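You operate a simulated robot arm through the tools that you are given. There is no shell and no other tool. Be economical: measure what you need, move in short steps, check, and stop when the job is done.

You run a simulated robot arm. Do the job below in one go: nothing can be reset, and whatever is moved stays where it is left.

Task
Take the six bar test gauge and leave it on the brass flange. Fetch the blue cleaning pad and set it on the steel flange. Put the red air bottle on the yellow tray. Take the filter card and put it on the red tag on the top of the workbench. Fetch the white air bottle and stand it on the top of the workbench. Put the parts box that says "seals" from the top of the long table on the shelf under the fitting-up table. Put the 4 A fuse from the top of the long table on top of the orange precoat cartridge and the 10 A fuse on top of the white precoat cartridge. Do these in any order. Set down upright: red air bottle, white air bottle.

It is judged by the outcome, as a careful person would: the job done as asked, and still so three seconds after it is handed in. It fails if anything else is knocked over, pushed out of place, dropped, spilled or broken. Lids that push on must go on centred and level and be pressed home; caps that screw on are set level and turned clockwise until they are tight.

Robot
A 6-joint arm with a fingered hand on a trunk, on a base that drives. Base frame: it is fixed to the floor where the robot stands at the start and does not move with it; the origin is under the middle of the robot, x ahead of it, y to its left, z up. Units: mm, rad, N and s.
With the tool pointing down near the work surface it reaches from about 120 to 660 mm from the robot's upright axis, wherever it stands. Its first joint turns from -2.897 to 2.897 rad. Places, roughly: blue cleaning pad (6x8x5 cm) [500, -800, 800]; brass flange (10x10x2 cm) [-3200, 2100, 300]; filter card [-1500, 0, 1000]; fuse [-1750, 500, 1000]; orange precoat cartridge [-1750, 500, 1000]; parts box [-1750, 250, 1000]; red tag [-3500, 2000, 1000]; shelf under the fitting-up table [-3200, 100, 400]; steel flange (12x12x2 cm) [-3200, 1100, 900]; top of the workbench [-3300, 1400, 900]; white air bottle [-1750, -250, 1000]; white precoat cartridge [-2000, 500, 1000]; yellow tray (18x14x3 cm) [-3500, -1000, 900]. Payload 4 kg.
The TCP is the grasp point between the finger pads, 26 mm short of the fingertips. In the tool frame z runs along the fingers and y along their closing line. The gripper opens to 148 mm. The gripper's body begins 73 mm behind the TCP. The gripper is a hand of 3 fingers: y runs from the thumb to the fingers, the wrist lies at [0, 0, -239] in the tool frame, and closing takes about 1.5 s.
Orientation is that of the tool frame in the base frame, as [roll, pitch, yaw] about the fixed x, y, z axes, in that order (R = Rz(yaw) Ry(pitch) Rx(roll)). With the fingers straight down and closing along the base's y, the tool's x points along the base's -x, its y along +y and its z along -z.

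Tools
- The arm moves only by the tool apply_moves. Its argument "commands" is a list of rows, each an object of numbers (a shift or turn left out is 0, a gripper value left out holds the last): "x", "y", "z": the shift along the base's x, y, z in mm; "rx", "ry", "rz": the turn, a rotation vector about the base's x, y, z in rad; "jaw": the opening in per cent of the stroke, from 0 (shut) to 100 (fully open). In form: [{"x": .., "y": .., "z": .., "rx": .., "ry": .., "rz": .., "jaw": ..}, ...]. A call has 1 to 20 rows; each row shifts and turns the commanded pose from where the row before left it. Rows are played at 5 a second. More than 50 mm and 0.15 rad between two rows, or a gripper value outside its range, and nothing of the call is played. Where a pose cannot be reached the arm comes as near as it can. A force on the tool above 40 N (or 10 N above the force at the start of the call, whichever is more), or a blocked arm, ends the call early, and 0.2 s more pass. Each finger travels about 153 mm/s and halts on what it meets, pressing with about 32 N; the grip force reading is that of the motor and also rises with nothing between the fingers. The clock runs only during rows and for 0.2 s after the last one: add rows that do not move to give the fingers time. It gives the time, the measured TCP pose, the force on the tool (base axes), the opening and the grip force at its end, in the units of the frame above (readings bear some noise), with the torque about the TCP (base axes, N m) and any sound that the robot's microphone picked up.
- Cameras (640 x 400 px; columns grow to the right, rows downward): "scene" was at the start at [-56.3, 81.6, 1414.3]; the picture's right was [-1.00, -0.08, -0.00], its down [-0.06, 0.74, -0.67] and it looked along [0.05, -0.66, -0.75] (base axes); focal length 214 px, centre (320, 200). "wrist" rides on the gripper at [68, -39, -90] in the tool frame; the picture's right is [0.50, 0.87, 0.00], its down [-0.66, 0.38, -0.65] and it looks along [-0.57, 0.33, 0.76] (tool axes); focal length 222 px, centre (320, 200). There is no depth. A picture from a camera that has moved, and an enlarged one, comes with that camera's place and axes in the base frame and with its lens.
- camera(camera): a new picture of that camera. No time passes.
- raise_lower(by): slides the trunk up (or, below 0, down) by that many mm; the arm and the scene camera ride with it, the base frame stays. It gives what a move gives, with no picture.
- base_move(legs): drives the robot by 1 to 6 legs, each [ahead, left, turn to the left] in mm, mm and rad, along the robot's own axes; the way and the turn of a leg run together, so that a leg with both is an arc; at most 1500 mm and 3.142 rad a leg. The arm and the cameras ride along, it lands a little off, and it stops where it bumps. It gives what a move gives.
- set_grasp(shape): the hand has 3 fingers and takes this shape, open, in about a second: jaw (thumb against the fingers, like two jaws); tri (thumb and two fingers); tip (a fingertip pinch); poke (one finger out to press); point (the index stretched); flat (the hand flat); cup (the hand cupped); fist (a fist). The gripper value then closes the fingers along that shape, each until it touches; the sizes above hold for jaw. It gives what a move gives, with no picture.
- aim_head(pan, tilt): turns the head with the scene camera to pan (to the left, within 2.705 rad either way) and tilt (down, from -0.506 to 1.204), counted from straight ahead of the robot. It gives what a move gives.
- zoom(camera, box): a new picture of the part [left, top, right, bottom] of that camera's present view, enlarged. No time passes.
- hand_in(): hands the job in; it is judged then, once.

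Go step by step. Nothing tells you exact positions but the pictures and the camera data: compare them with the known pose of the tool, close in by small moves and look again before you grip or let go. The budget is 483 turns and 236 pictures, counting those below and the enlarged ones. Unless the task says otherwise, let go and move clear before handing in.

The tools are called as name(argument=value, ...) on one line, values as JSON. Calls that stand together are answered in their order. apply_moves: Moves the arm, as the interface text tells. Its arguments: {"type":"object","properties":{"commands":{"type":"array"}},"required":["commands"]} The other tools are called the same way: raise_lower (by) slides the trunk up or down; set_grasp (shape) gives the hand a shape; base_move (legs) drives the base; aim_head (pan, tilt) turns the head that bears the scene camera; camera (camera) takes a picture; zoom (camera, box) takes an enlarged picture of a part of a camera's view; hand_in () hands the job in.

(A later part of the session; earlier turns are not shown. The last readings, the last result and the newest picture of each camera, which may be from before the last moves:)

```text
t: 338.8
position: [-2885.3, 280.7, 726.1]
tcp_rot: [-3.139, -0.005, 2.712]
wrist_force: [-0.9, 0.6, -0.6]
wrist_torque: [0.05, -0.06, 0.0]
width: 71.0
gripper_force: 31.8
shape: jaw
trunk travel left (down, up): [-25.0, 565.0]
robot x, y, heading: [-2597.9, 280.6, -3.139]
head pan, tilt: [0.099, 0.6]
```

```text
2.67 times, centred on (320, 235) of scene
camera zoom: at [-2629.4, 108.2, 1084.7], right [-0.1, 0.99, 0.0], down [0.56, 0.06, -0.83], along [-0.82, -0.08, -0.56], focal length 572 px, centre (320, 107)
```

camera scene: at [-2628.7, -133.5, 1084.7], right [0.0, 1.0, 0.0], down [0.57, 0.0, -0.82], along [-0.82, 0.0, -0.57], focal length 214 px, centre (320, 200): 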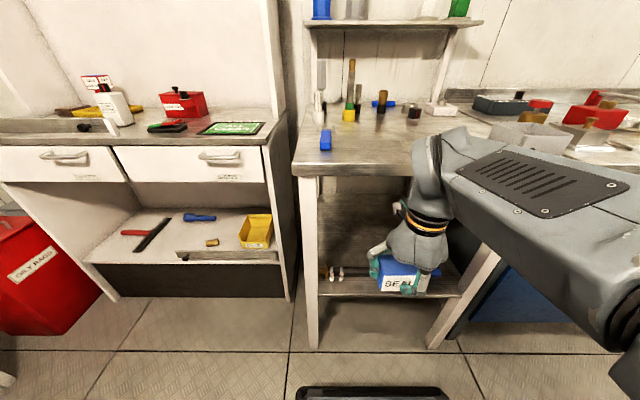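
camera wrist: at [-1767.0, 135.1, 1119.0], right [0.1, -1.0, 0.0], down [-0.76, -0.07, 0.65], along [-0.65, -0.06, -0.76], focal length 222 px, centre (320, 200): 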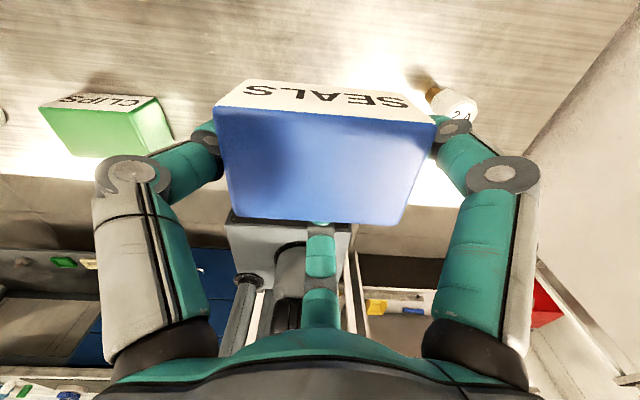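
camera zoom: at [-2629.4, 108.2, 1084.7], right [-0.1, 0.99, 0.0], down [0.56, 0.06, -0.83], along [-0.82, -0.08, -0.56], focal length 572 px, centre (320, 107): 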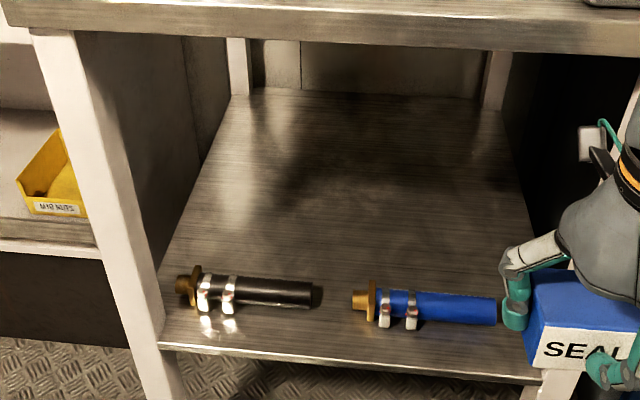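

The shelf's back area is free behind the two clamps; I'll set the box at about (-3215,82). I align the base, lower the hand outside, then go in under the table top.

base_move(legs=[[0, 198, 0]])

apply_moves(commands=[{"z": -45}, {"z": -45}, {"z": -45}, {"z": -45}, {"z": -40}])

apply_moves(commands=[{"x": -45}, {"x": -45}, {"x": -40}])

camera(camera="scene")

```text
t: 340.4
position: [-2884.8, 81.1, 724.5]
tcp_rot: [-3.139, -0.004, 2.711]
wrist_force: [-0.4, -0.5, -1.9]
wrist_torque: [0.0, -0.04, 0.01]
width: 70.7
gripper_force: 32.2
shape: jaw
trunk travel left (down, up): [-25.0, 565.0]
robot x, y, heading: [-2600.4, 81.9, -3.139]
head pan, tilt: [0.099, 0.6]
```

```text
t: 341.6
position: [-2894.5, 81.4, 514.7]
tcp_rot: [-3.14, -0.002, 2.71]
wrist_force: [0.0, -0.4, -2.0]
wrist_torque: [-0.01, -0.02, -0.01]
width: 70.6
gripper_force: 31.7
shape: jaw
out of reach, approached as far as the arm can: row 5
trunk travel left (down, up): [-25.0, 565.0]
robot x, y, heading: [-2601.9, 80.7, -3.145]
head pan, tilt: [0.099, 0.6]
```

```text
t: 342.4
position: [-3026.7, 81.9, 513.3]
tcp_rot: [-3.138, -0.004, 2.712]
wrist_force: [-0.7, -0.8, -2.3]
wrist_torque: [0.01, -0.03, 0.0]
width: 70.6
gripper_force: 32.0
shape: jaw
trunk travel left (down, up): [-25.0, 565.0]
robot x, y, heading: [-2598.2, 83.1, -3.139]
head pan, tilt: [0.099, 0.6]
```

```text
98 pictures are left
camera scene: at [-2628.3, -89.7, 1084.7], right [-0.1, 0.99, 0.0], down [0.56, 0.06, -0.83], along [-0.82, -0.09, -0.56], focal length 214 px, centre (320, 200)
```

scene: 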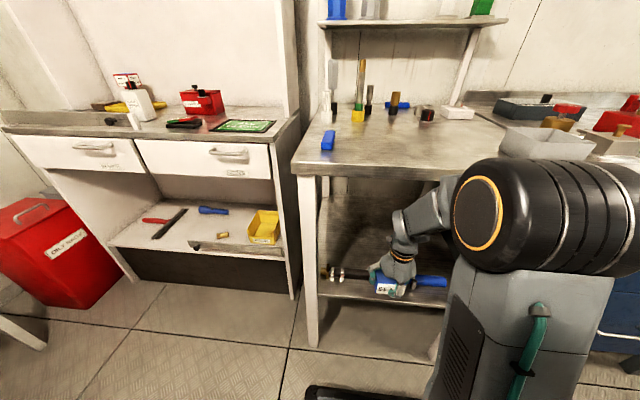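

apply_moves(commands=[{"x": -40}, {"x": -40}, {"x": -40}])

zoom(camera="scene", box=[300, 150, 460, 310])

camera(camera="wrist")

```text
t: 343.4
position: [-3102.9, 81.5, 511.2]
tcp_rot: [3.132, 0.02, 2.711]
wrist_force: [0.2, 0.4, -0.9]
wrist_torque: [0.01, -0.06, 0.01]
width: 70.8
gripper_force: 32.3
shape: jaw
trunk travel left (down, up): [-25.0, 565.0]
robot x, y, heading: [-2576.2, 85.4, -3.14]
head pan, tilt: [0.099, 0.6]
stopped in row 3: the arm was blocked; the commanded pose is now the measured one
```

```text
2.50 times, centred on (380, 230) of scene
camera zoom: at [-2593.6, -88.7, 1085.7], right [-0.1, 0.99, 0.0], down [0.55, 0.06, -0.83], along [-0.83, -0.08, -0.56], focal length 536 px, centre (170, 125)
```

zoom: 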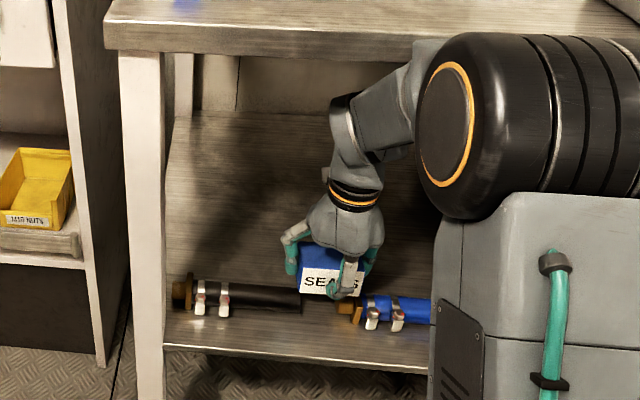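

```text
96 pictures are left
camera wrist: at [-3182.9, 76.3, 599.8], right [-0.09, 1.0, 0.0], down [0.74, 0.07, 0.67], along [0.67, 0.06, -0.74], focal length 222 px, centre (320, 200)
```

wrist: 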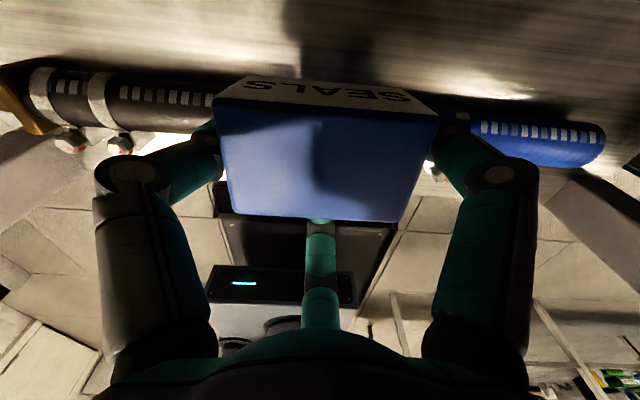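

The forearm met the table's front edge and pushed my base back slightly. I retreat, move the base back so the forearm runs flatter, and lower the trunk the last bit.

apply_moves(commands=[{"x": 40}, {"x": 40}, {"x": 30}])

base_move(legs=[[-60, 0, 0]])

raise_lower(by=-20)

apply_moves(commands=[{"x": -30, "ry": 0.022}, {"x": -40}, {"x": -40}, {"x": -40}])

camera(camera="scene")

```text
t: 344.1
position: [-3007.7, 83.4, 506.9]
tcp_rot: [3.133, 0.021, 2.71]
wrist_force: [-0.1, 0.1, -1.4]
wrist_torque: [-0.02, -0.04, 0.04]
width: 71.0
gripper_force: 32.2
shape: jaw
trunk travel left (down, up): [-25.0, 565.0]
robot x, y, heading: [-2577.8, 81.5, -3.137]
head pan, tilt: [0.099, 0.6]
```

```text
t: 345.1
position: [-2948.5, 83.0, 506.7]
tcp_rot: [3.133, 0.021, 2.711]
wrist_force: [-0.1, 0.3, -1.5]
wrist_torque: [-0.01, -0.01, 0.01]
width: 70.7
gripper_force: 31.7
shape: jaw
trunk travel left (down, up): [-25.0, 565.0]
robot x, y, heading: [-2523.2, 84.7, -3.138]
head pan, tilt: [0.099, 0.6]
```

```text
t: 345.8
position: [-2947.8, 84.2, 486.8]
tcp_rot: [3.133, 0.022, 2.71]
wrist_force: [-0.1, -0.3, -2.3]
wrist_torque: [-0.01, 0.01, 0.03]
width: 70.5
gripper_force: 32.2
shape: jaw
trunk travel left (down, up): [-5.0, 585.0]
robot x, y, heading: [-2521.7, 79.4, -3.139]
head pan, tilt: [0.099, 0.6]
```

```text
t: 346.8
position: [-3097.9, 82.3, 488.6]
tcp_rot: [-3.137, -0.003, 2.708]
wrist_force: [-0.5, -2.6, 12.0]
wrist_torque: [-0.63, 0.64, -0.11]
width: 68.5
gripper_force: 32.0
shape: jaw
trunk travel left (down, up): [-5.0, 585.0]
robot x, y, heading: [-2517.5, 81.7, -3.137]
head pan, tilt: [0.099, 0.6]
```

```text
95 pictures are left
camera scene: at [-2549.2, -88.5, 1065.0], right [-0.1, 0.99, 0.0], down [0.56, 0.06, -0.83], along [-0.82, -0.08, -0.56], focal length 214 px, centre (320, 200)
```

scene: 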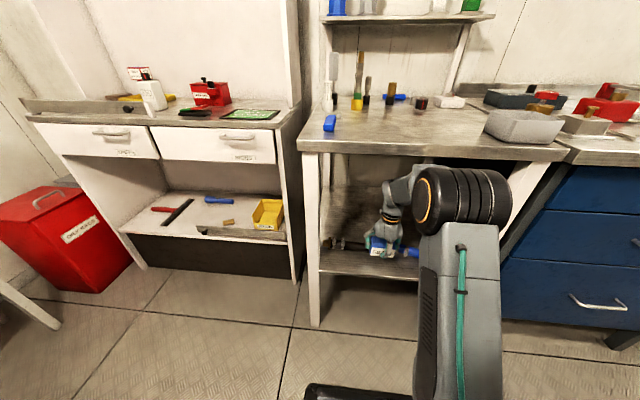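

The box has touched one of the clamps; I raise at once and look.

apply_moves(commands=[{"z": 12, "x": 3}, {"z": 12, "x": 3}])

zoom(camera="scene", box=[310, 170, 450, 290])

camera(camera="wrist")

```text
t: 347.4
position: [-3092.1, 83.8, 510.7]
tcp_rot: [3.141, 0.002, 2.713]
wrist_force: [0.4, 0.2, -1.8]
wrist_torque: [0.0, -0.03, 0.0]
width: 69.1
gripper_force: 31.8
shape: jaw
trunk travel left (down, up): [-5.0, 585.0]
robot x, y, heading: [-2519.6, 82.8, -3.137]
head pan, tilt: [0.099, 0.6]
```

```text
3.33 times, centred on (380, 230) of scene
camera zoom: at [-2550.3, -88.4, 1064.6], right [-0.1, 0.99, 0.0], down [0.56, 0.06, -0.82], along [-0.82, -0.08, -0.57], focal length 715 px, centre (120, 100)
```

zoom: 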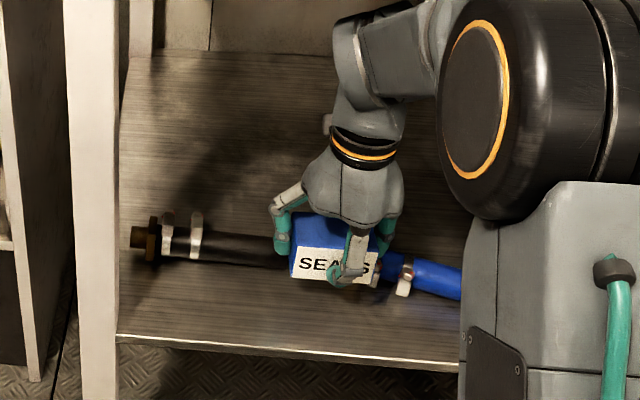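

```text
93 pictures are left
camera wrist: at [-3169.3, 76.5, 600.2], right [-0.09, 1.0, 0.0], down [0.75, 0.07, 0.66], along [0.65, 0.06, -0.76], focal length 222 px, centre (320, 200)
```

wrist: 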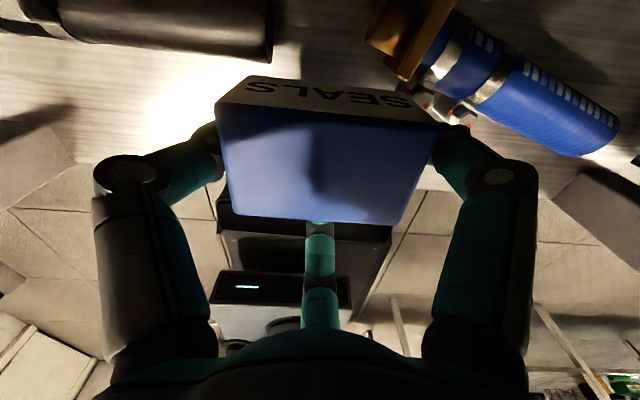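

The box nudged both hose clamps back about 45 mm; I will restore them afterwards. First I carry the box over them, higher, to the free area behind.

apply_moves(commands=[{"z": 15}, {"x": -35}, {"x": -35}, {"x": -35}, {"x": -25}])

camera(camera="wrist")

```text
t: 348.6
position: [-3220.6, 83.7, 526.1]
tcp_rot: [-3.139, 0.0, 2.712]
wrist_force: [-0.7, -0.3, -0.9]
wrist_torque: [-0.04, -0.07, 0.01]
width: 69.3
gripper_force: 31.8
shape: jaw
trunk travel left (down, up): [-5.0, 585.0]
robot x, y, heading: [-2519.7, 82.6, -3.139]
head pan, tilt: [0.099, 0.6]
```

```text
92 pictures are left
camera wrist: at [-3299.2, 76.8, 616.1], right [-0.09, 1.0, 0.0], down [0.75, 0.07, 0.65], along [0.65, 0.06, -0.76], focal length 222 px, centre (320, 200)
```

wrist: 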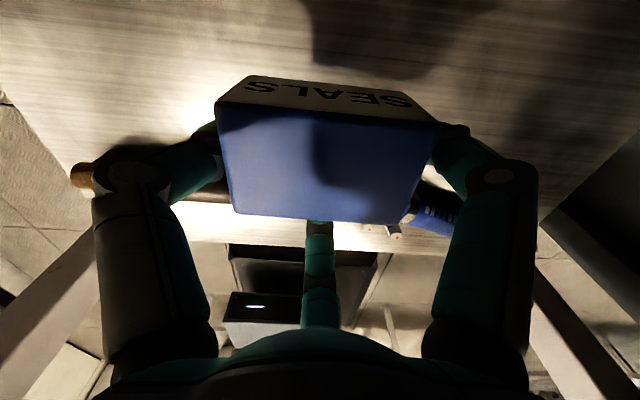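

apply_moves(commands=[{"x": -10}, {"z": -30}, {"z": -30}, {"z": -10}, {"z": -4}, {"z": -3}, {"z": -3}, {"z": -3}, {"z": -3}])

```text
t: 350.2
position: [-3232.3, 83.3, 453.1]
tcp_rot: [-3.135, -0.008, 2.71]
wrist_force: [5.4, -1.0, 22.5]
wrist_torque: [-0.25, 0.31, 0.1]
width: 69.1
gripper_force: 32.6
shape: jaw
trunk travel left (down, up): [-5.0, 585.0]
robot x, y, heading: [-2523.0, 79.8, -3.136]
head pan, tilt: [0.099, 0.6]
stopped in row 8: the force on the tool passed its limit (the readings are from after the stop); the commanded pose is now the measured one
```

Contact with the shelf. I open a little and check.

apply_moves(commands=[{"z": 1, "jaw": 50}, {"jaw": 55}, {"jaw": 60}, {"jaw": 66}, {}, {}])

camera(camera="wrist")

```text
t: 351.6
position: [-3232.8, 82.8, 450.5]
tcp_rot: [-3.139, -0.002, 2.712]
wrist_force: [-0.2, 0.1, -0.6]
wrist_torque: [0.02, -0.02, 0.0]
width: 97.8
gripper_force: 0.0
shape: jaw
trunk travel left (down, up): [-5.0, 585.0]
robot x, y, heading: [-2524.5, 83.7, -3.136]
head pan, tilt: [0.099, 0.6]
```

```text
91 pictures are left
camera wrist: at [-3309.5, 76.3, 540.8], right [-0.09, 1.0, 0.0], down [0.76, 0.07, 0.65], along [0.65, 0.06, -0.76], focal length 222 px, centre (320, 200)
```

wrist: 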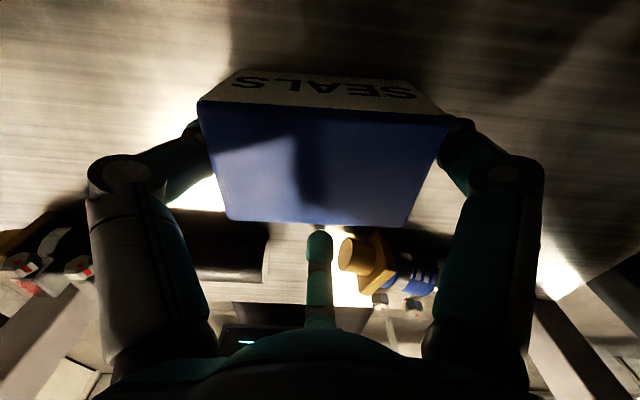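

apply_moves(commands=[{"jaw": 72}, {"z": 10}, {"z": 20}, {"z": 30}, {"z": 30}, {"jaw": 60}])

camera(camera="wrist")

```text
t: 353.0
position: [-3233.3, 82.6, 540.8]
tcp_rot: [-3.139, -0.002, 2.709]
wrist_force: [0.3, -0.2, -0.1]
wrist_torque: [-0.01, 0.0, 0.01]
width: 89.4
gripper_force: 0.1
shape: jaw
trunk travel left (down, up): [-5.0, 585.0]
robot x, y, heading: [-2521.8, 84.2, -3.135]
head pan, tilt: [0.099, 0.6]
```

```text
90 pictures are left
camera wrist: at [-3309.9, 75.9, 630.8], right [-0.09, 1.0, 0.0], down [0.76, 0.07, 0.65], along [0.65, 0.06, -0.76], focal length 222 px, centre (320, 200)
```

wrist: 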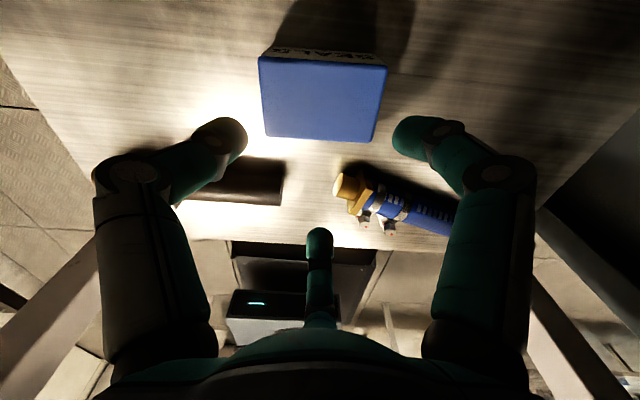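

The box sits flat on the shelf. Now I restore the hoses: with closed fingers behind the black one I pull it forward about 22 mm.

apply_moves(commands=[{"y": -43, "jaw": 20}, {"y": -43, "jaw": 0}, {"y": -40}, {"x": 10}, {}])

apply_moves(commands=[{"z": -40}, {"z": -30}, {"z": -15}])

camera(camera="wrist")

```text
t: 354.2
position: [-3222.5, -43.1, 541.9]
tcp_rot: [-3.139, -0.001, 2.709]
wrist_force: [0.7, -0.6, 0.2]
wrist_torque: [-0.01, 0.0, -0.02]
width: 0.0
gripper_force: 31.8
shape: jaw
trunk travel left (down, up): [-5.0, 585.0]
robot x, y, heading: [-2520.6, 86.7, -3.138]
head pan, tilt: [0.099, 0.6]
```

```text
t: 355.0
position: [-3222.8, -43.8, 454.1]
tcp_rot: [-3.138, -0.001, 2.711]
wrist_force: [0.0, 0.5, -0.3]
wrist_torque: [-0.02, -0.03, -0.02]
width: 0.1
gripper_force: 31.9
shape: jaw
trunk travel left (down, up): [-5.0, 585.0]
robot x, y, heading: [-2523.3, 83.5, -3.135]
head pan, tilt: [0.099, 0.6]
```

```text
89 pictures are left
camera wrist: at [-3300.0, -50.2, 545.5], right [-0.09, 1.0, 0.0], down [0.76, 0.07, 0.65], along [0.65, 0.06, -0.76], focal length 222 px, centre (320, 200)
```

wrist: 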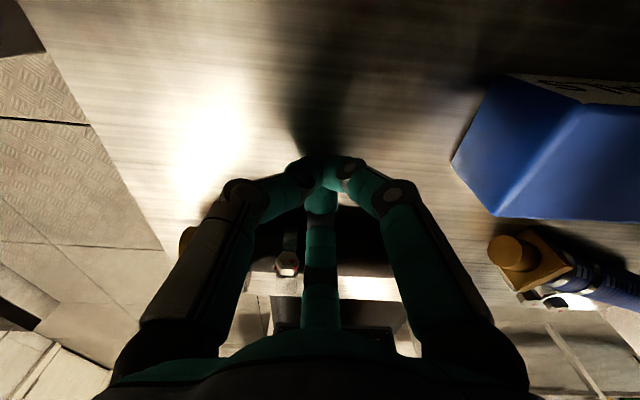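

apply_moves(commands=[{"z": -8, "y": -5}, {"x": 10}, {"x": 8}, {"x": 6}, {"x": 5}, {"x": 5}, {"x": 4}])

camera(camera="wrist")

```text
t: 356.6
position: [-3185.5, -47.3, 450.0]
tcp_rot: [-3.137, -0.006, 2.71]
wrist_force: [-23.0, 4.7, 26.9]
wrist_torque: [0.04, -0.74, 0.2]
width: 0.0
gripper_force: 32.1
shape: jaw
trunk travel left (down, up): [-5.0, 585.0]
robot x, y, heading: [-2520.1, 82.6, -3.143]
head pan, tilt: [0.099, 0.6]
```

```text
88 pictures are left
camera wrist: at [-3262.2, -54.2, 540.7], right [-0.09, 1.0, 0.0], down [0.76, 0.07, 0.65], along [0.64, 0.06, -0.76], focal length 222 px, centre (320, 200)
```

wrist: 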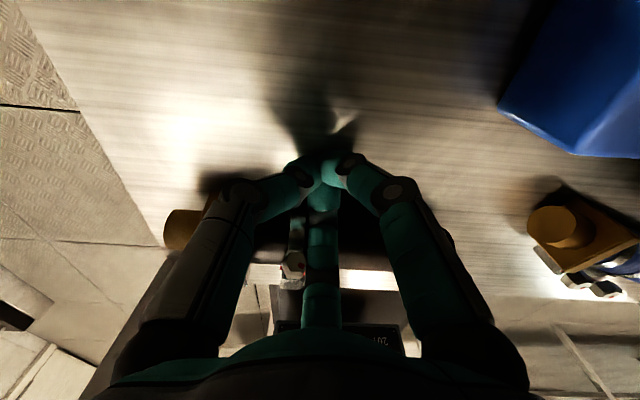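

The black hose is back at x≈-3130. I back off and lift, then treat the blue one.

apply_moves(commands=[{"x": -8}, {"x": -10}, {"z": 30}, {"z": 40}, {"z": 25}])

apply_moves(commands=[{"y": 45}, {"y": 45}, {"y": 45}])

camera(camera="wrist")

```text
t: 357.8
position: [-3201.2, -48.5, 542.4]
tcp_rot: [-3.14, -0.002, 2.711]
wrist_force: [0.2, -0.2, 0.4]
wrist_torque: [-0.01, -0.01, -0.02]
width: 0.1
gripper_force: 31.7
shape: jaw
trunk travel left (down, up): [-5.0, 585.0]
robot x, y, heading: [-2522.4, 83.0, -3.139]
head pan, tilt: [0.099, 0.6]
```

```text
t: 358.6
position: [-3201.5, 86.6, 542.6]
tcp_rot: [-3.138, -0.002, 2.712]
wrist_force: [0.2, -0.5, -0.2]
wrist_torque: [-0.01, 0.03, 0.04]
width: 0.0
gripper_force: 32.2
shape: jaw
trunk travel left (down, up): [-5.0, 585.0]
robot x, y, heading: [-2521.2, 83.7, -3.141]
head pan, tilt: [0.099, 0.6]
```

```text
87 pictures are left
camera wrist: at [-3279.2, 79.6, 633.6], right [-0.09, 1.0, 0.0], down [0.76, 0.07, 0.65], along [0.65, 0.06, -0.76], focal length 222 px, centre (320, 200)
```

wrist: 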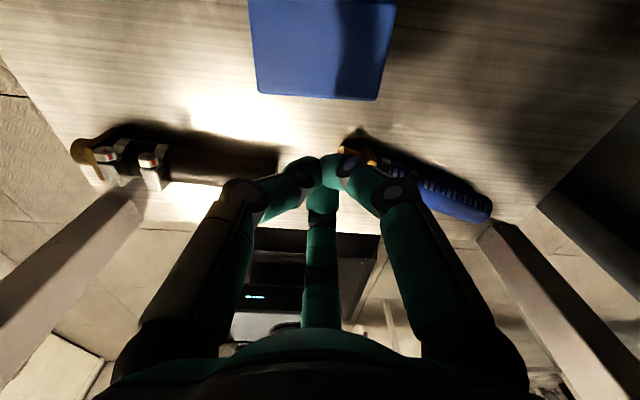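

aim_head(pan=0.1, tilt=0.6)

zoom(camera="scene", box=[310, 170, 450, 290])

```text
t: 359.2
position: [-3202.4, 86.5, 542.5]
tcp_rot: [-3.139, -0.001, 2.71]
wrist_force: [0.8, 0.5, 0.0]
wrist_torque: [-0.04, 0.04, 0.01]
width: 0.0
gripper_force: 32.4
shape: jaw
trunk travel left (down, up): [-5.0, 585.0]
robot x, y, heading: [-2519.2, 79.7, -3.14]
head pan, tilt: [0.099, 0.6]
```

```text
3.33 times, centred on (380, 230) of scene
camera zoom: at [-2550.0, -88.5, 1064.7], right [-0.1, 0.99, 0.0], down [0.56, 0.06, -0.83], along [-0.82, -0.08, -0.56], focal length 715 px, centre (120, 100)
```

zoom: 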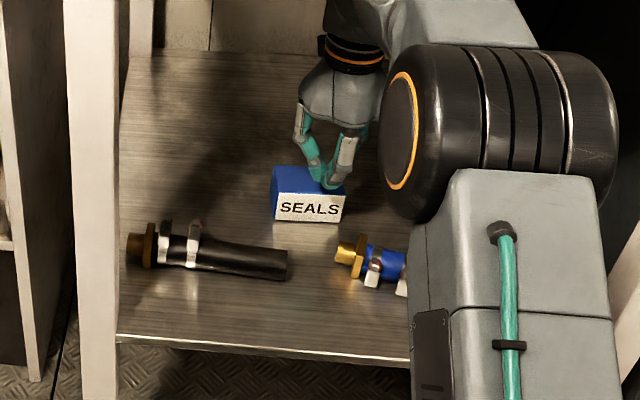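

The black hose still needs about 30 mm forward. I push again, lower this time.

apply_moves(commands=[{"y": -45}, {"y": -45, "x": -10}, {"y": -45, "x": -5}, {"z": -45}, {"z": -40}, {"z": -12}, {"z": -4}])

apply_moves(commands=[{"x": 12}, {"x": 10}, {"x": 6}, {"x": 5}, {"x": 5}, {"x": 5}, {"x": 5}, {"x": 5}, {"x": 4}])

zoom(camera="scene", box=[310, 170, 450, 290])

```text
t: 361.0
position: [-3219.3, -48.4, 447.9]
tcp_rot: [-3.132, -0.013, 2.711]
wrist_force: [2.8, 1.3, 18.5]
wrist_torque: [0.02, -0.13, 0.02]
width: 0.0
gripper_force: 32.0
shape: jaw
trunk travel left (down, up): [-5.0, 585.0]
robot x, y, heading: [-2523.6, 83.2, -3.135]
head pan, tilt: [0.099, 0.6]
stopped in row 7: the force on the tool passed its limit (the readings are from after the stop); the commanded pose is now the measured one
```

```text
t: 362.0
position: [-3188.2, -47.5, 448.5]
tcp_rot: [-3.127, -0.019, 2.711]
wrist_force: [-5.1, -0.3, 10.4]
wrist_torque: [0.0, -0.13, 0.0]
width: 0.0
gripper_force: 32.3
shape: jaw
trunk travel left (down, up): [-5.0, 585.0]
robot x, y, heading: [-2520.7, 82.9, -3.141]
head pan, tilt: [0.099, 0.6]
stopped in row 5: the force on the tool passed its limit (the readings are from after the stop); the commanded pose is now the measured one
```

```text
3.33 times, centred on (380, 230) of scene
camera zoom: at [-2549.8, -88.4, 1064.2], right [-0.1, 0.99, 0.0], down [0.56, 0.06, -0.83], along [-0.82, -0.08, -0.56], focal length 715 px, centre (120, 100)
```

zoom: 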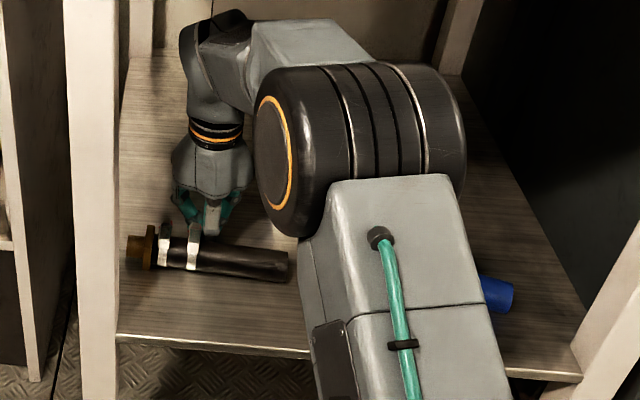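

apply_moves(commands=[{"z": 4, "ry": 0.012, "rx": -0.008}, {"x": 5}, {"x": 5}, {"x": 5}, {"x": 5}, {"x": 5}, {"x": 5}])

zoom(camera="scene", box=[310, 170, 450, 290])

```text
t: 363.6
position: [-3157.0, -46.9, 452.5]
tcp_rot: [-3.117, -0.027, 2.71]
wrist_force: [-7.5, -1.1, 8.7]
wrist_torque: [0.11, -0.06, 0.1]
width: 0.0
gripper_force: 32.3
shape: jaw
trunk travel left (down, up): [-5.0, 585.0]
robot x, y, heading: [-2520.5, 84.0, -3.136]
head pan, tilt: [0.099, 0.6]
```

```text
3.33 times, centred on (380, 230) of scene
camera zoom: at [-2549.9, -88.4, 1064.8], right [-0.1, 0.99, 0.0], down [0.56, 0.06, -0.83], along [-0.82, -0.08, -0.56], focal length 715 px, centre (120, 100)
```

zoom: 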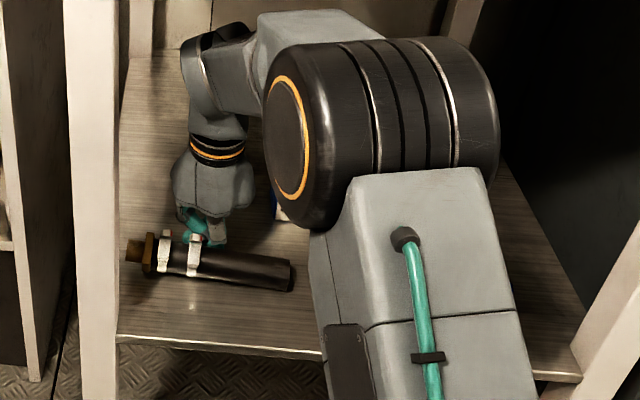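

The hose rotated a bit; its left end needs more. I back off, shift left, and push there.

apply_moves(commands=[{"x": -20}, {"x": -20, "ry": 0.03, "rx": 0.02}, {"y": -50}, {"x": 15}, {"x": 8}, {"x": 5}, {"x": 5}, {"x": 5}, {"x": 4}])

zoom(camera="scene", box=[310, 170, 450, 290])

```text
t: 365.6
position: [-3155.8, -97.0, 452.2]
tcp_rot: [-3.122, -0.062, 2.713]
wrist_force: [-6.5, 0.7, 9.2]
wrist_torque: [0.12, -0.09, 0.09]
width: 0.0
gripper_force: 31.8
shape: jaw
trunk travel left (down, up): [-5.0, 585.0]
robot x, y, heading: [-2518.3, 78.0, -3.136]
head pan, tilt: [0.099, 0.6]
```

```text
3.33 times, centred on (380, 230) of scene
camera zoom: at [-2549.9, -88.4, 1064.8], right [-0.1, 0.99, 0.0], down [0.56, 0.06, -0.83], along [-0.82, -0.08, -0.56], focal length 715 px, centre (120, 100)
```

zoom: 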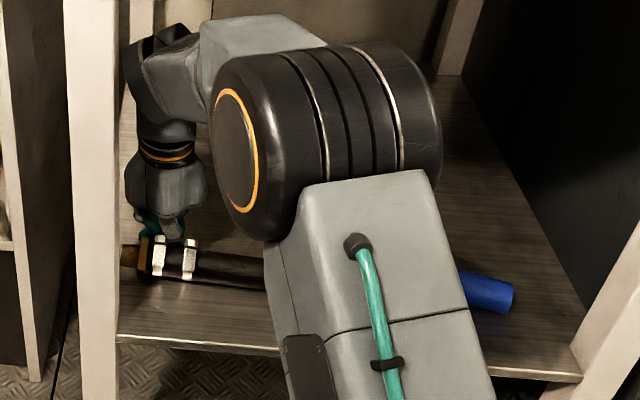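

apply_moves(commands=[{"x": 5}, {"x": 5}, {"x": 5}, {"x": 5}])

apply_moves(commands=[{"x": -20}, {"x": -25}, {"z": 40}, {"z": 45, "ry": 0.06, "rx": -0.02}, {"y": 45}, {"y": 45}, {"y": 45}, {"y": 45}])

zoom(camera="scene", box=[310, 170, 450, 290])

```text
t: 366.6
position: [-3135.8, -97.3, 449.5]
tcp_rot: [-3.125, -0.058, 2.712]
wrist_force: [-0.8, -0.9, -0.2]
wrist_torque: [0.02, 0.03, -0.01]
width: 0.0
gripper_force: 31.2
shape: jaw
trunk travel left (down, up): [-5.0, 585.0]
robot x, y, heading: [-2523.7, 81.3, -3.139]
head pan, tilt: [0.099, 0.6]
```

```text
t: 368.4
position: [-3179.6, 82.5, 535.6]
tcp_rot: [-3.082, -0.106, 2.709]
wrist_force: [-1.0, 0.3, 0.0]
wrist_torque: [0.01, -0.03, -0.01]
width: 0.0
gripper_force: 31.2
shape: jaw
trunk travel left (down, up): [-5.0, 585.0]
robot x, y, heading: [-2518.6, 81.2, -3.136]
head pan, tilt: [0.099, 0.6]
```

```text
3.33 times, centred on (380, 230) of scene
camera zoom: at [-2550.0, -88.7, 1064.7], right [-0.1, 0.99, 0.0], down [0.56, 0.06, -0.83], along [-0.82, -0.08, -0.56], focal length 715 px, centre (120, 100)
```

zoom: 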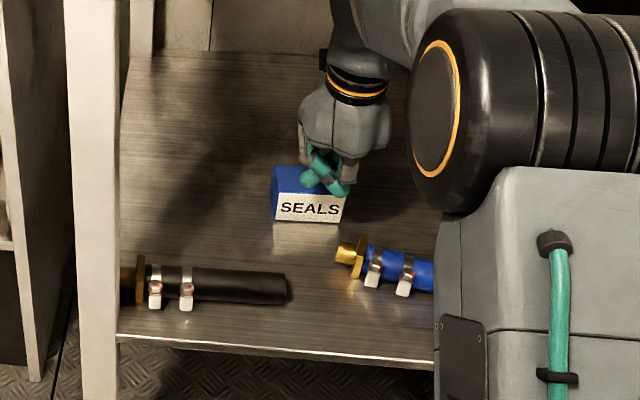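

The black hose is back within about 15 mm. Now the blue one: I push its body forward at y≈158, beside the box.

apply_moves(commands=[{"x": -25, "y": 38, "rx": 0.01, "ry": -0.06}, {"x": -30, "y": 38, "ry": -0.06}, {"z": -40}, {"z": -40}])

camera(camera="wrist")

```text
t: 369.4
position: [-3235.8, 157.5, 456.1]
tcp_rot: [-3.138, 0.0, 2.711]
wrist_force: [0.2, -0.3, 0.2]
wrist_torque: [-0.01, 0.0, -0.01]
width: 0.0
gripper_force: 31.9
shape: jaw
trunk travel left (down, up): [-5.0, 585.0]
robot x, y, heading: [-2522.7, 85.4, -3.141]
head pan, tilt: [0.099, 0.6]
```

```text
81 pictures are left
camera wrist: at [-3313.7, 151.2, 545.8], right [-0.09, 1.0, 0.0], down [0.75, 0.07, 0.65], along [0.65, 0.06, -0.76], focal length 222 px, centre (320, 200)
```

wrist: 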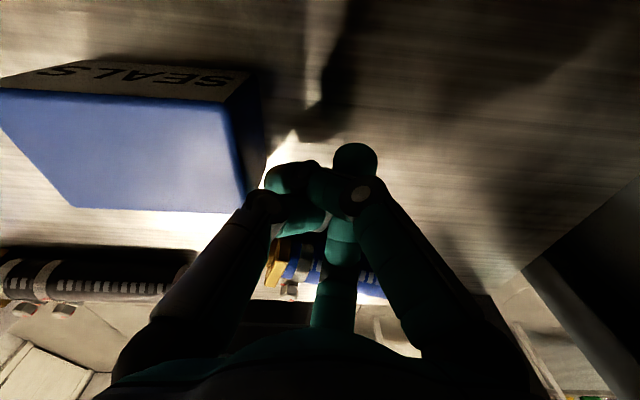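

apply_moves(commands=[{"z": -3}, {"x": 20}, {"x": 15}, {"x": 8}, {"x": 6}, {"x": 6}, {"x": 6}, {"x": 6}, {"x": 6}])

apply_moves(commands=[{"x": -20}, {"x": -20}, {"z": 40}, {"z": 45}, {"y": -45}, {"y": -45}, {"y": -45}, {"y": -45}])

zoom(camera="scene", box=[310, 170, 450, 290])

```text
t: 371.4
position: [-3161.7, 157.5, 453.9]
tcp_rot: [-3.138, 0.001, 2.711]
wrist_force: [-2.0, -1.5, 1.3]
wrist_torque: [-0.04, 0.04, 0.02]
width: 0.1
gripper_force: 32.1
shape: jaw
trunk travel left (down, up): [-5.0, 585.0]
robot x, y, heading: [-2518.6, 82.4, -3.136]
head pan, tilt: [0.099, 0.6]
```

```text
t: 373.2
position: [-3203.4, -21.0, 537.8]
tcp_rot: [-3.14, 0.001, 2.71]
wrist_force: [0.9, -0.6, -0.9]
wrist_torque: [-0.02, -0.01, 0.0]
width: 0.0
gripper_force: 31.6
shape: jaw
trunk travel left (down, up): [-5.0, 585.0]
robot x, y, heading: [-2520.3, 81.3, -3.141]
head pan, tilt: [0.099, 0.6]
```

```text
3.33 times, centred on (380, 230) of scene
camera zoom: at [-2550.2, -88.2, 1064.7], right [-0.1, 0.99, 0.0], down [0.56, 0.06, -0.83], along [-0.82, -0.08, -0.56], focal length 715 px, centre (120, 100)
```

zoom: 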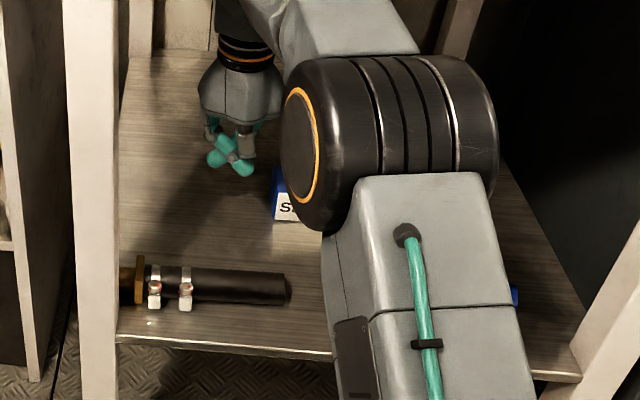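

apply_moves(commands=[{"z": -23, "y": 20}, {"x": 40, "y": 20}, {"x": 40, "y": 20}, {"x": 40, "y": 20}, {"x": 40}, {"x": 40}, {"x": 40}])

base_move(legs=[[0, -180, 0]])

zoom(camera="scene", box=[220, 160, 420, 310])

```text
t: 374.8
position: [-2962.2, 58.1, 515.1]
tcp_rot: [-3.14, -0.001, 2.711]
wrist_force: [-0.7, 0.2, 0.0]
wrist_torque: [-0.02, -0.01, -0.02]
width: 0.0
gripper_force: 32.2
shape: jaw
trunk travel left (down, up): [-5.0, 585.0]
robot x, y, heading: [-2523.3, 80.3, -3.138]
head pan, tilt: [0.099, 0.6]
```

```text
t: 376.3
position: [-2963.8, 238.9, 515.4]
tcp_rot: [-3.139, 0.0, 2.708]
wrist_force: [0.1, 1.1, 0.6]
wrist_torque: [-0.01, 0.01, 0.01]
width: 0.1
gripper_force: 32.1
shape: jaw
trunk travel left (down, up): [-5.0, 585.0]
robot x, y, heading: [-2523.3, 265.7, -3.141]
head pan, tilt: [0.099, 0.6]
```

```text
2.67 times, centred on (320, 235) of scene
camera zoom: at [-2550.7, 90.8, 1064.7], right [-0.1, 0.99, 0.0], down [0.56, 0.06, -0.83], along [-0.82, -0.08, -0.56], focal length 572 px, centre (320, 107)
```

zoom: 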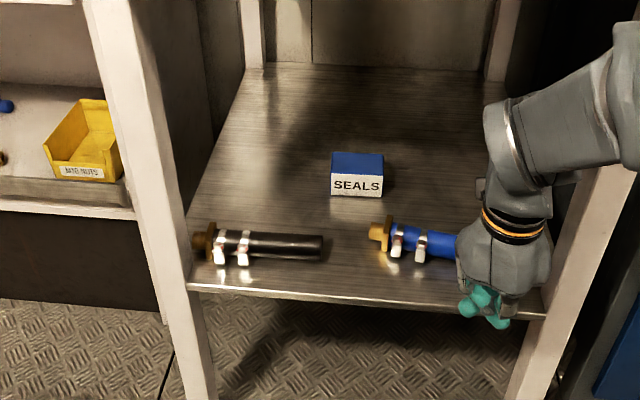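

Both hoses are nearly in line; the blue one is still about 20 mm back and the black about 15 mm forward. One more gentle correction each.

base_move(legs=[[0, 82, 0]])

apply_moves(commands=[{"x": -45}, {"x": -45}, {"x": -45}, {"x": -45}, {"x": -45}, {"x": -40}])

camera(camera="wrist")

```text
t: 377.4
position: [-2962.8, 155.8, 515.0]
tcp_rot: [-3.14, -0.001, 2.709]
wrist_force: [-0.1, 0.6, 0.7]
wrist_torque: [0.02, 0.0, -0.04]
width: 0.0
gripper_force: 32.0
shape: jaw
trunk travel left (down, up): [-5.0, 585.0]
robot x, y, heading: [-2520.3, 177.3, -3.139]
head pan, tilt: [0.099, 0.6]
```

```text
t: 378.8
position: [-3227.5, 154.5, 515.7]
tcp_rot: [-3.141, 0.0, 2.711]
wrist_force: [0.2, 0.2, 0.2]
wrist_torque: [-0.02, -0.02, -0.02]
width: 0.1
gripper_force: 31.9
shape: jaw
trunk travel left (down, up): [-5.0, 585.0]
robot x, y, heading: [-2520.5, 179.9, -3.142]
head pan, tilt: [0.099, 0.6]
```

```text
78 pictures are left
camera wrist: at [-3306.2, 149.3, 605.0], right [-0.09, 1.0, 0.0], down [0.75, 0.07, 0.65], along [0.65, 0.06, -0.76], focal length 222 px, centre (320, 200)
```

wrist: 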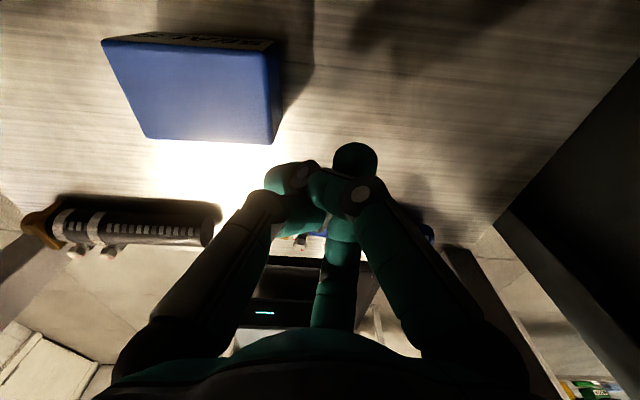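

apply_moves(commands=[{"z": -40, "y": 3}, {"z": -21}, {"x": 25}, {"x": 20}, {"x": 15}, {"x": 8}, {"x": 6}, {"x": 6}, {"x": 5}])

apply_moves(commands=[{"x": -20}, {"z": 35}, {"z": 27}, {"x": 40}, {"x": 40}, {"x": 40}, {"x": 40}, {"x": 40}, {"x": 20}])

base_move(legs=[[0, -90, 0]])

zoom(camera="scene", box=[220, 160, 420, 310])

```text
t: 380.8
position: [-3143.4, 158.2, 454.4]
tcp_rot: [-3.14, 0.002, 2.708]
wrist_force: [-2.8, -0.8, 0.3]
wrist_torque: [0.01, 0.04, 0.05]
width: 0.0
gripper_force: 32.2
shape: jaw
trunk travel left (down, up): [-5.0, 585.0]
robot x, y, heading: [-2521.0, 179.7, -3.142]
head pan, tilt: [0.099, 0.6]
```

```text
t: 382.8
position: [-2943.4, 159.6, 515.4]
tcp_rot: [-3.14, 0.002, 2.707]
wrist_force: [-0.8, -1.4, 0.7]
wrist_torque: [-0.01, 0.0, 0.01]
width: 0.0
gripper_force: 32.1
shape: jaw
trunk travel left (down, up): [-5.0, 585.0]
robot x, y, heading: [-2517.4, 179.2, -3.139]
head pan, tilt: [0.099, 0.6]
```

```text
t: 383.9
position: [-2943.1, 250.6, 516.8]
tcp_rot: [-3.14, 0.001, 2.708]
wrist_force: [0.5, -0.3, -0.4]
wrist_torque: [-0.02, -0.01, 0.01]
width: 0.1
gripper_force: 32.3
shape: jaw
trunk travel left (down, up): [-5.0, 585.0]
robot x, y, heading: [-2518.5, 270.4, -3.141]
head pan, tilt: [0.099, 0.6]
```

```text
2.67 times, centred on (320, 235) of scene
camera zoom: at [-2550.7, 98.9, 1064.7], right [-0.1, 0.99, 0.0], down [0.56, 0.06, -0.83], along [-0.82, -0.08, -0.56], focal length 572 px, centre (320, 107)
```

zoom: 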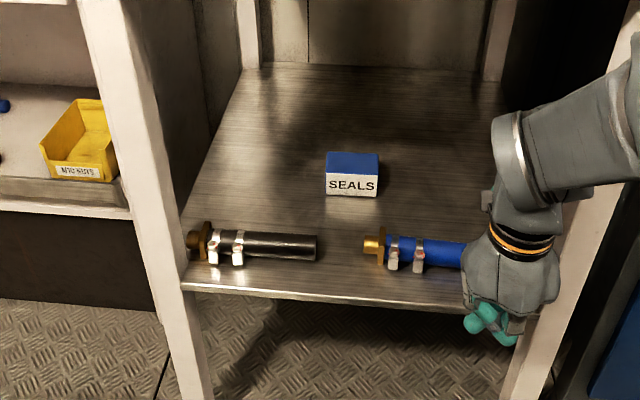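

The hoses are back in line within about a centimetre or so. Now I raise the trunk and drive to the front side of the long table for the filter card, staying facing -x.

apply_moves(commands=[{"x": 40, "z": 20, "jaw": 50}, {"x": 40, "z": 20}, {"x": 30, "z": 20}])

raise_lower(by=370)

base_move(legs=[[-60, 560, 0], [0, 570, 0], [-1000, 0, 0], [-900, 0, 0]])

```text
t: 384.7
position: [-2832.6, 248.9, 575.6]
tcp_rot: [-3.141, 0.003, 2.71]
wrist_force: [0.6, -0.3, 0.5]
wrist_torque: [-0.02, -0.03, -0.01]
width: 73.8
gripper_force: 0.1
shape: jaw
trunk travel left (down, up): [-5.0, 585.0]
robot x, y, heading: [-2525.5, 270.4, -3.141]
head pan, tilt: [0.099, 0.6]
```

```text
t: 388.3
position: [-2832.3, 249.4, 945.5]
tcp_rot: [-3.141, -0.001, 2.708]
wrist_force: [-0.9, 0.7, 0.4]
wrist_torque: [0.04, -0.02, -0.01]
width: 73.9
gripper_force: 0.0
shape: jaw
trunk travel left (down, up): [-375.0, 215.0]
robot x, y, heading: [-2519.9, 273.1, -3.138]
head pan, tilt: [0.099, 0.6]
```

```text
t: 403.6
position: [-860.1, -869.2, 944.8]
tcp_rot: [-3.139, 0.0, 2.713]
wrist_force: [-0.1, 0.3, -0.9]
wrist_torque: [0.0, 0.02, 0.01]
width: 73.8
gripper_force: 0.0
shape: jaw
trunk travel left (down, up): [-375.0, 215.0]
robot x, y, heading: [-544.5, -850.1, -3.136]
head pan, tilt: [0.099, 0.6]
```

apply_moves(commands=[{"z": 45}, {"z": 45}, {"z": 45}])

base_move(legs=[[0, -1060, 0], [400, 0, 0]])

aim_head(pan=0.1, tilt=0.6)

camera(camera="scene")

```text
t: 404.4
position: [-858.6, -870.2, 1080.0]
tcp_rot: [-3.138, -0.001, 2.714]
wrist_force: [0.4, 0.1, -0.3]
wrist_torque: [0.0, -0.01, 0.01]
width: 73.7
gripper_force: 0.0
shape: jaw
trunk travel left (down, up): [-375.0, 215.0]
robot x, y, heading: [-548.9, -849.2, -3.132]
head pan, tilt: [0.099, 0.6]
```

```text
t: 411.9
position: [-1262.7, 192.8, 1080.0]
tcp_rot: [-3.14, -0.002, 2.716]
wrist_force: [0.0, 0.3, 0.1]
wrist_torque: [0.0, 0.02, 0.01]
width: 73.7
gripper_force: 0.2
shape: jaw
trunk travel left (down, up): [-375.0, 215.0]
robot x, y, heading: [-950.2, 211.5, -3.137]
head pan, tilt: [0.099, 0.6]
```

```text
t: 412.5
position: [-1260.8, 191.3, 1080.1]
tcp_rot: [-3.141, 0.0, 2.717]
wrist_force: [0.1, -0.7, 0.8]
wrist_torque: [0.01, 0.01, 0.02]
width: 74.0
gripper_force: 0.0
shape: jaw
trunk travel left (down, up): [-375.0, 215.0]
robot x, y, heading: [-948.6, 214.5, -3.13]
head pan, tilt: [0.099, 0.6]
```

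```text
76 pictures are left
camera scene: at [-978.9, 43.6, 1434.7], right [-0.11, 0.99, 0.0], down [0.56, 0.06, -0.83], along [-0.82, -0.09, -0.56], focal length 214 px, centre (320, 200)
```

scene: 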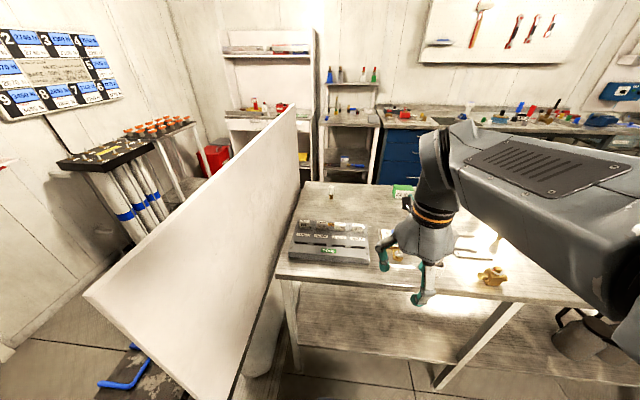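

zoom(camera="scene", box=[280, 205, 392, 275])

```text
5.71 times, centred on (336, 240) of scene
camera zoom: at [-978.9, 43.6, 1434.7], right [-0.11, 0.99, 0.0], down [0.56, 0.06, -0.83], along [-0.82, -0.09, -0.56], focal length 1226 px, centre (229, -29)
```

zoom: 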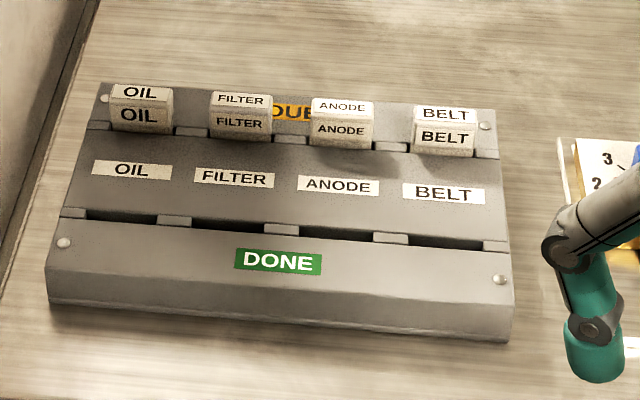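

The FILTER card is second from the left in the "DUE" row, near (-1560,-10). I move closer and bring the hand over it.

base_move(legs=[[85, 0, 0]])

apply_moves(commands=[{"x": -20, "y": -40, "rz": -0.1}, {"x": -20, "y": -40}, {"x": -25, "y": -40}, {"x": -30, "y": -38}, {"x": -40, "y": -26}, {"x": -40, "z": -10}, {"x": -20, "z": -20}])

camera(camera="wrist")

```text
t: 413.6
position: [-1347.0, 192.2, 1079.5]
tcp_rot: [-3.141, 0.0, 2.715]
wrist_force: [0.3, 0.1, -0.6]
wrist_torque: [-0.02, 0.0, -0.02]
width: 73.6
gripper_force: 0.1
shape: jaw
trunk travel left (down, up): [-375.0, 215.0]
robot x, y, heading: [-1033.7, 212.8, -3.136]
head pan, tilt: [0.099, 0.6]
```

```text
t: 415.2
position: [-1541.8, 5.7, 1048.9]
tcp_rot: [-3.14, 0.003, 2.615]
wrist_force: [0.4, -0.3, -0.8]
wrist_torque: [-0.01, 0.0, -0.01]
width: 74.0
gripper_force: 0.1
shape: jaw
trunk travel left (down, up): [-375.0, 215.0]
robot x, y, heading: [-1034.9, 212.5, -3.132]
head pan, tilt: [0.099, 0.6]
```

```text
74 pictures are left
camera wrist: at [-1619.4, 7.1, 1138.6], right [0.0, 1.0, 0.0], down [0.76, 0.0, 0.65], along [0.65, 0.0, -0.76], focal length 222 px, centre (320, 200)
```

wrist: 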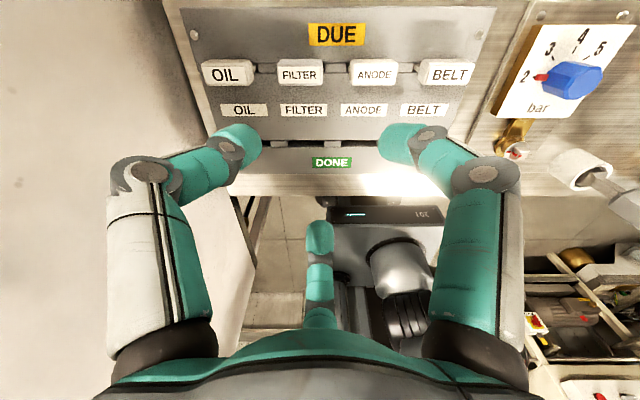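

apply_moves(commands=[{"x": -20, "y": -9, "jaw": 45}, {"x": -17, "y": -9, "z": -20}, {"z": -35}])

camera(camera="wrist")

```text
t: 416.0
position: [-1579.1, -11.7, 992.8]
tcp_rot: [-3.139, 0.0, 2.615]
wrist_force: [0.0, 0.7, -0.3]
wrist_torque: [0.01, -0.03, -0.03]
width: 67.0
gripper_force: 0.0
shape: jaw
trunk travel left (down, up): [-375.0, 215.0]
robot x, y, heading: [-1033.9, 217.9, -3.136]
head pan, tilt: [0.099, 0.6]
```

```text
73 pictures are left
camera wrist: at [-1656.9, -10.6, 1083.4], right [0.0, 1.0, 0.0], down [0.76, 0.0, 0.65], along [0.65, 0.0, -0.76], focal length 222 px, centre (320, 200)
```

wrist: 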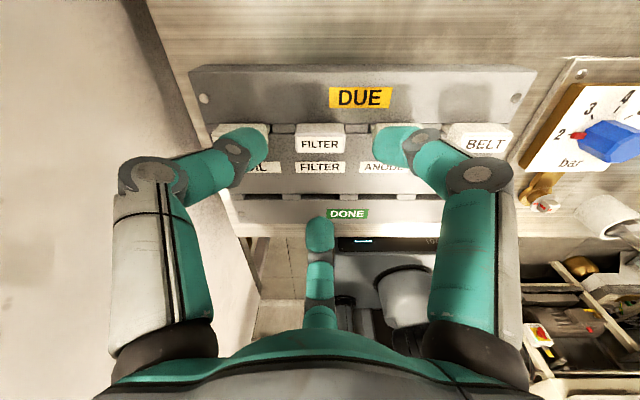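

The card top is at (-1577,-11,922), about 37×17 mm. I descend carefully to grip its upper part.

apply_moves(commands=[{"x": 2, "z": -25}, {"z": -15}, {"z": -8}, {"z": -5}, {"z": -4}])

camera(camera="wrist")

```text
t: 417.2
position: [-1577.2, -11.1, 935.3]
tcp_rot: [-3.14, -0.001, 2.614]
wrist_force: [0.1, -0.2, -0.3]
wrist_torque: [0.0, 0.02, -0.01]
width: 67.0
gripper_force: 0.0
shape: jaw
trunk travel left (down, up): [-375.0, 215.0]
robot x, y, heading: [-1033.4, 214.7, -3.138]
head pan, tilt: [0.099, 0.6]
```

```text
72 pictures are left
camera wrist: at [-1655.2, -10.4, 1026.9], right [0.0, 1.0, 0.0], down [0.76, 0.0, 0.65], along [0.65, 0.0, -0.76], focal length 222 px, centre (320, 200)
```

wrist: 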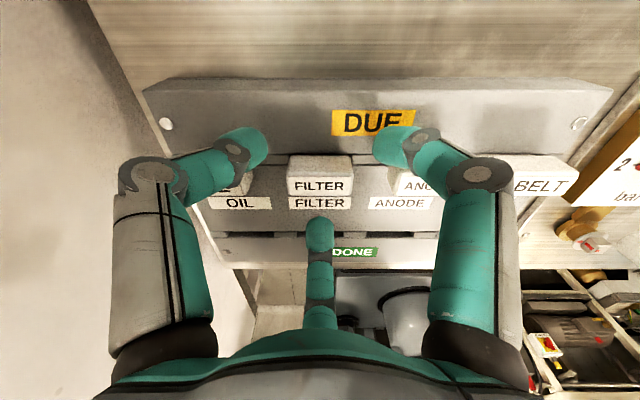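

apply_moves(commands=[{"jaw": 38}, {"jaw": 30}, {"jaw": 22}, {"jaw": 12}, {"jaw": 5}, {}, {}])

zoom(camera="wrist", box=[230, 110, 410, 260])

```text
t: 418.8
position: [-1577.5, -11.4, 935.9]
tcp_rot: [-3.139, -0.001, 2.613]
wrist_force: [-4.9, -2.0, -0.4]
wrist_torque: [-0.07, 0.11, -0.25]
width: 14.7
gripper_force: 32.1
shape: jaw
trunk travel left (down, up): [-375.0, 215.0]
robot x, y, heading: [-1035.5, 216.2, -3.14]
head pan, tilt: [0.099, 0.6]
```

```text
2.67 times, centred on (320, 185) of wrist
camera zoom: at [-1655.6, -10.6, 1026.8], right [0.0, 1.0, 0.0], down [0.76, 0.0, 0.65], along [0.65, 0.0, -0.76], focal length 592 px, centre (320, 240)
```

zoom: 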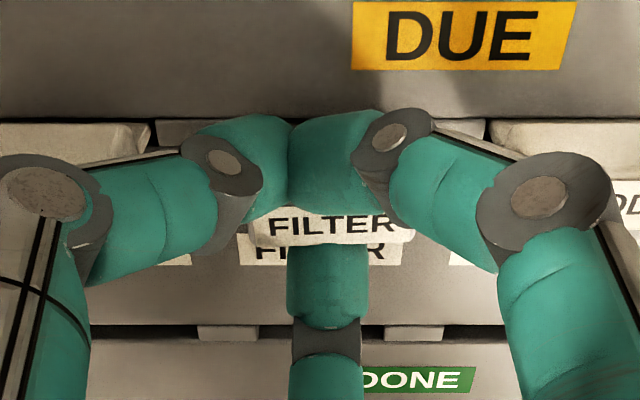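

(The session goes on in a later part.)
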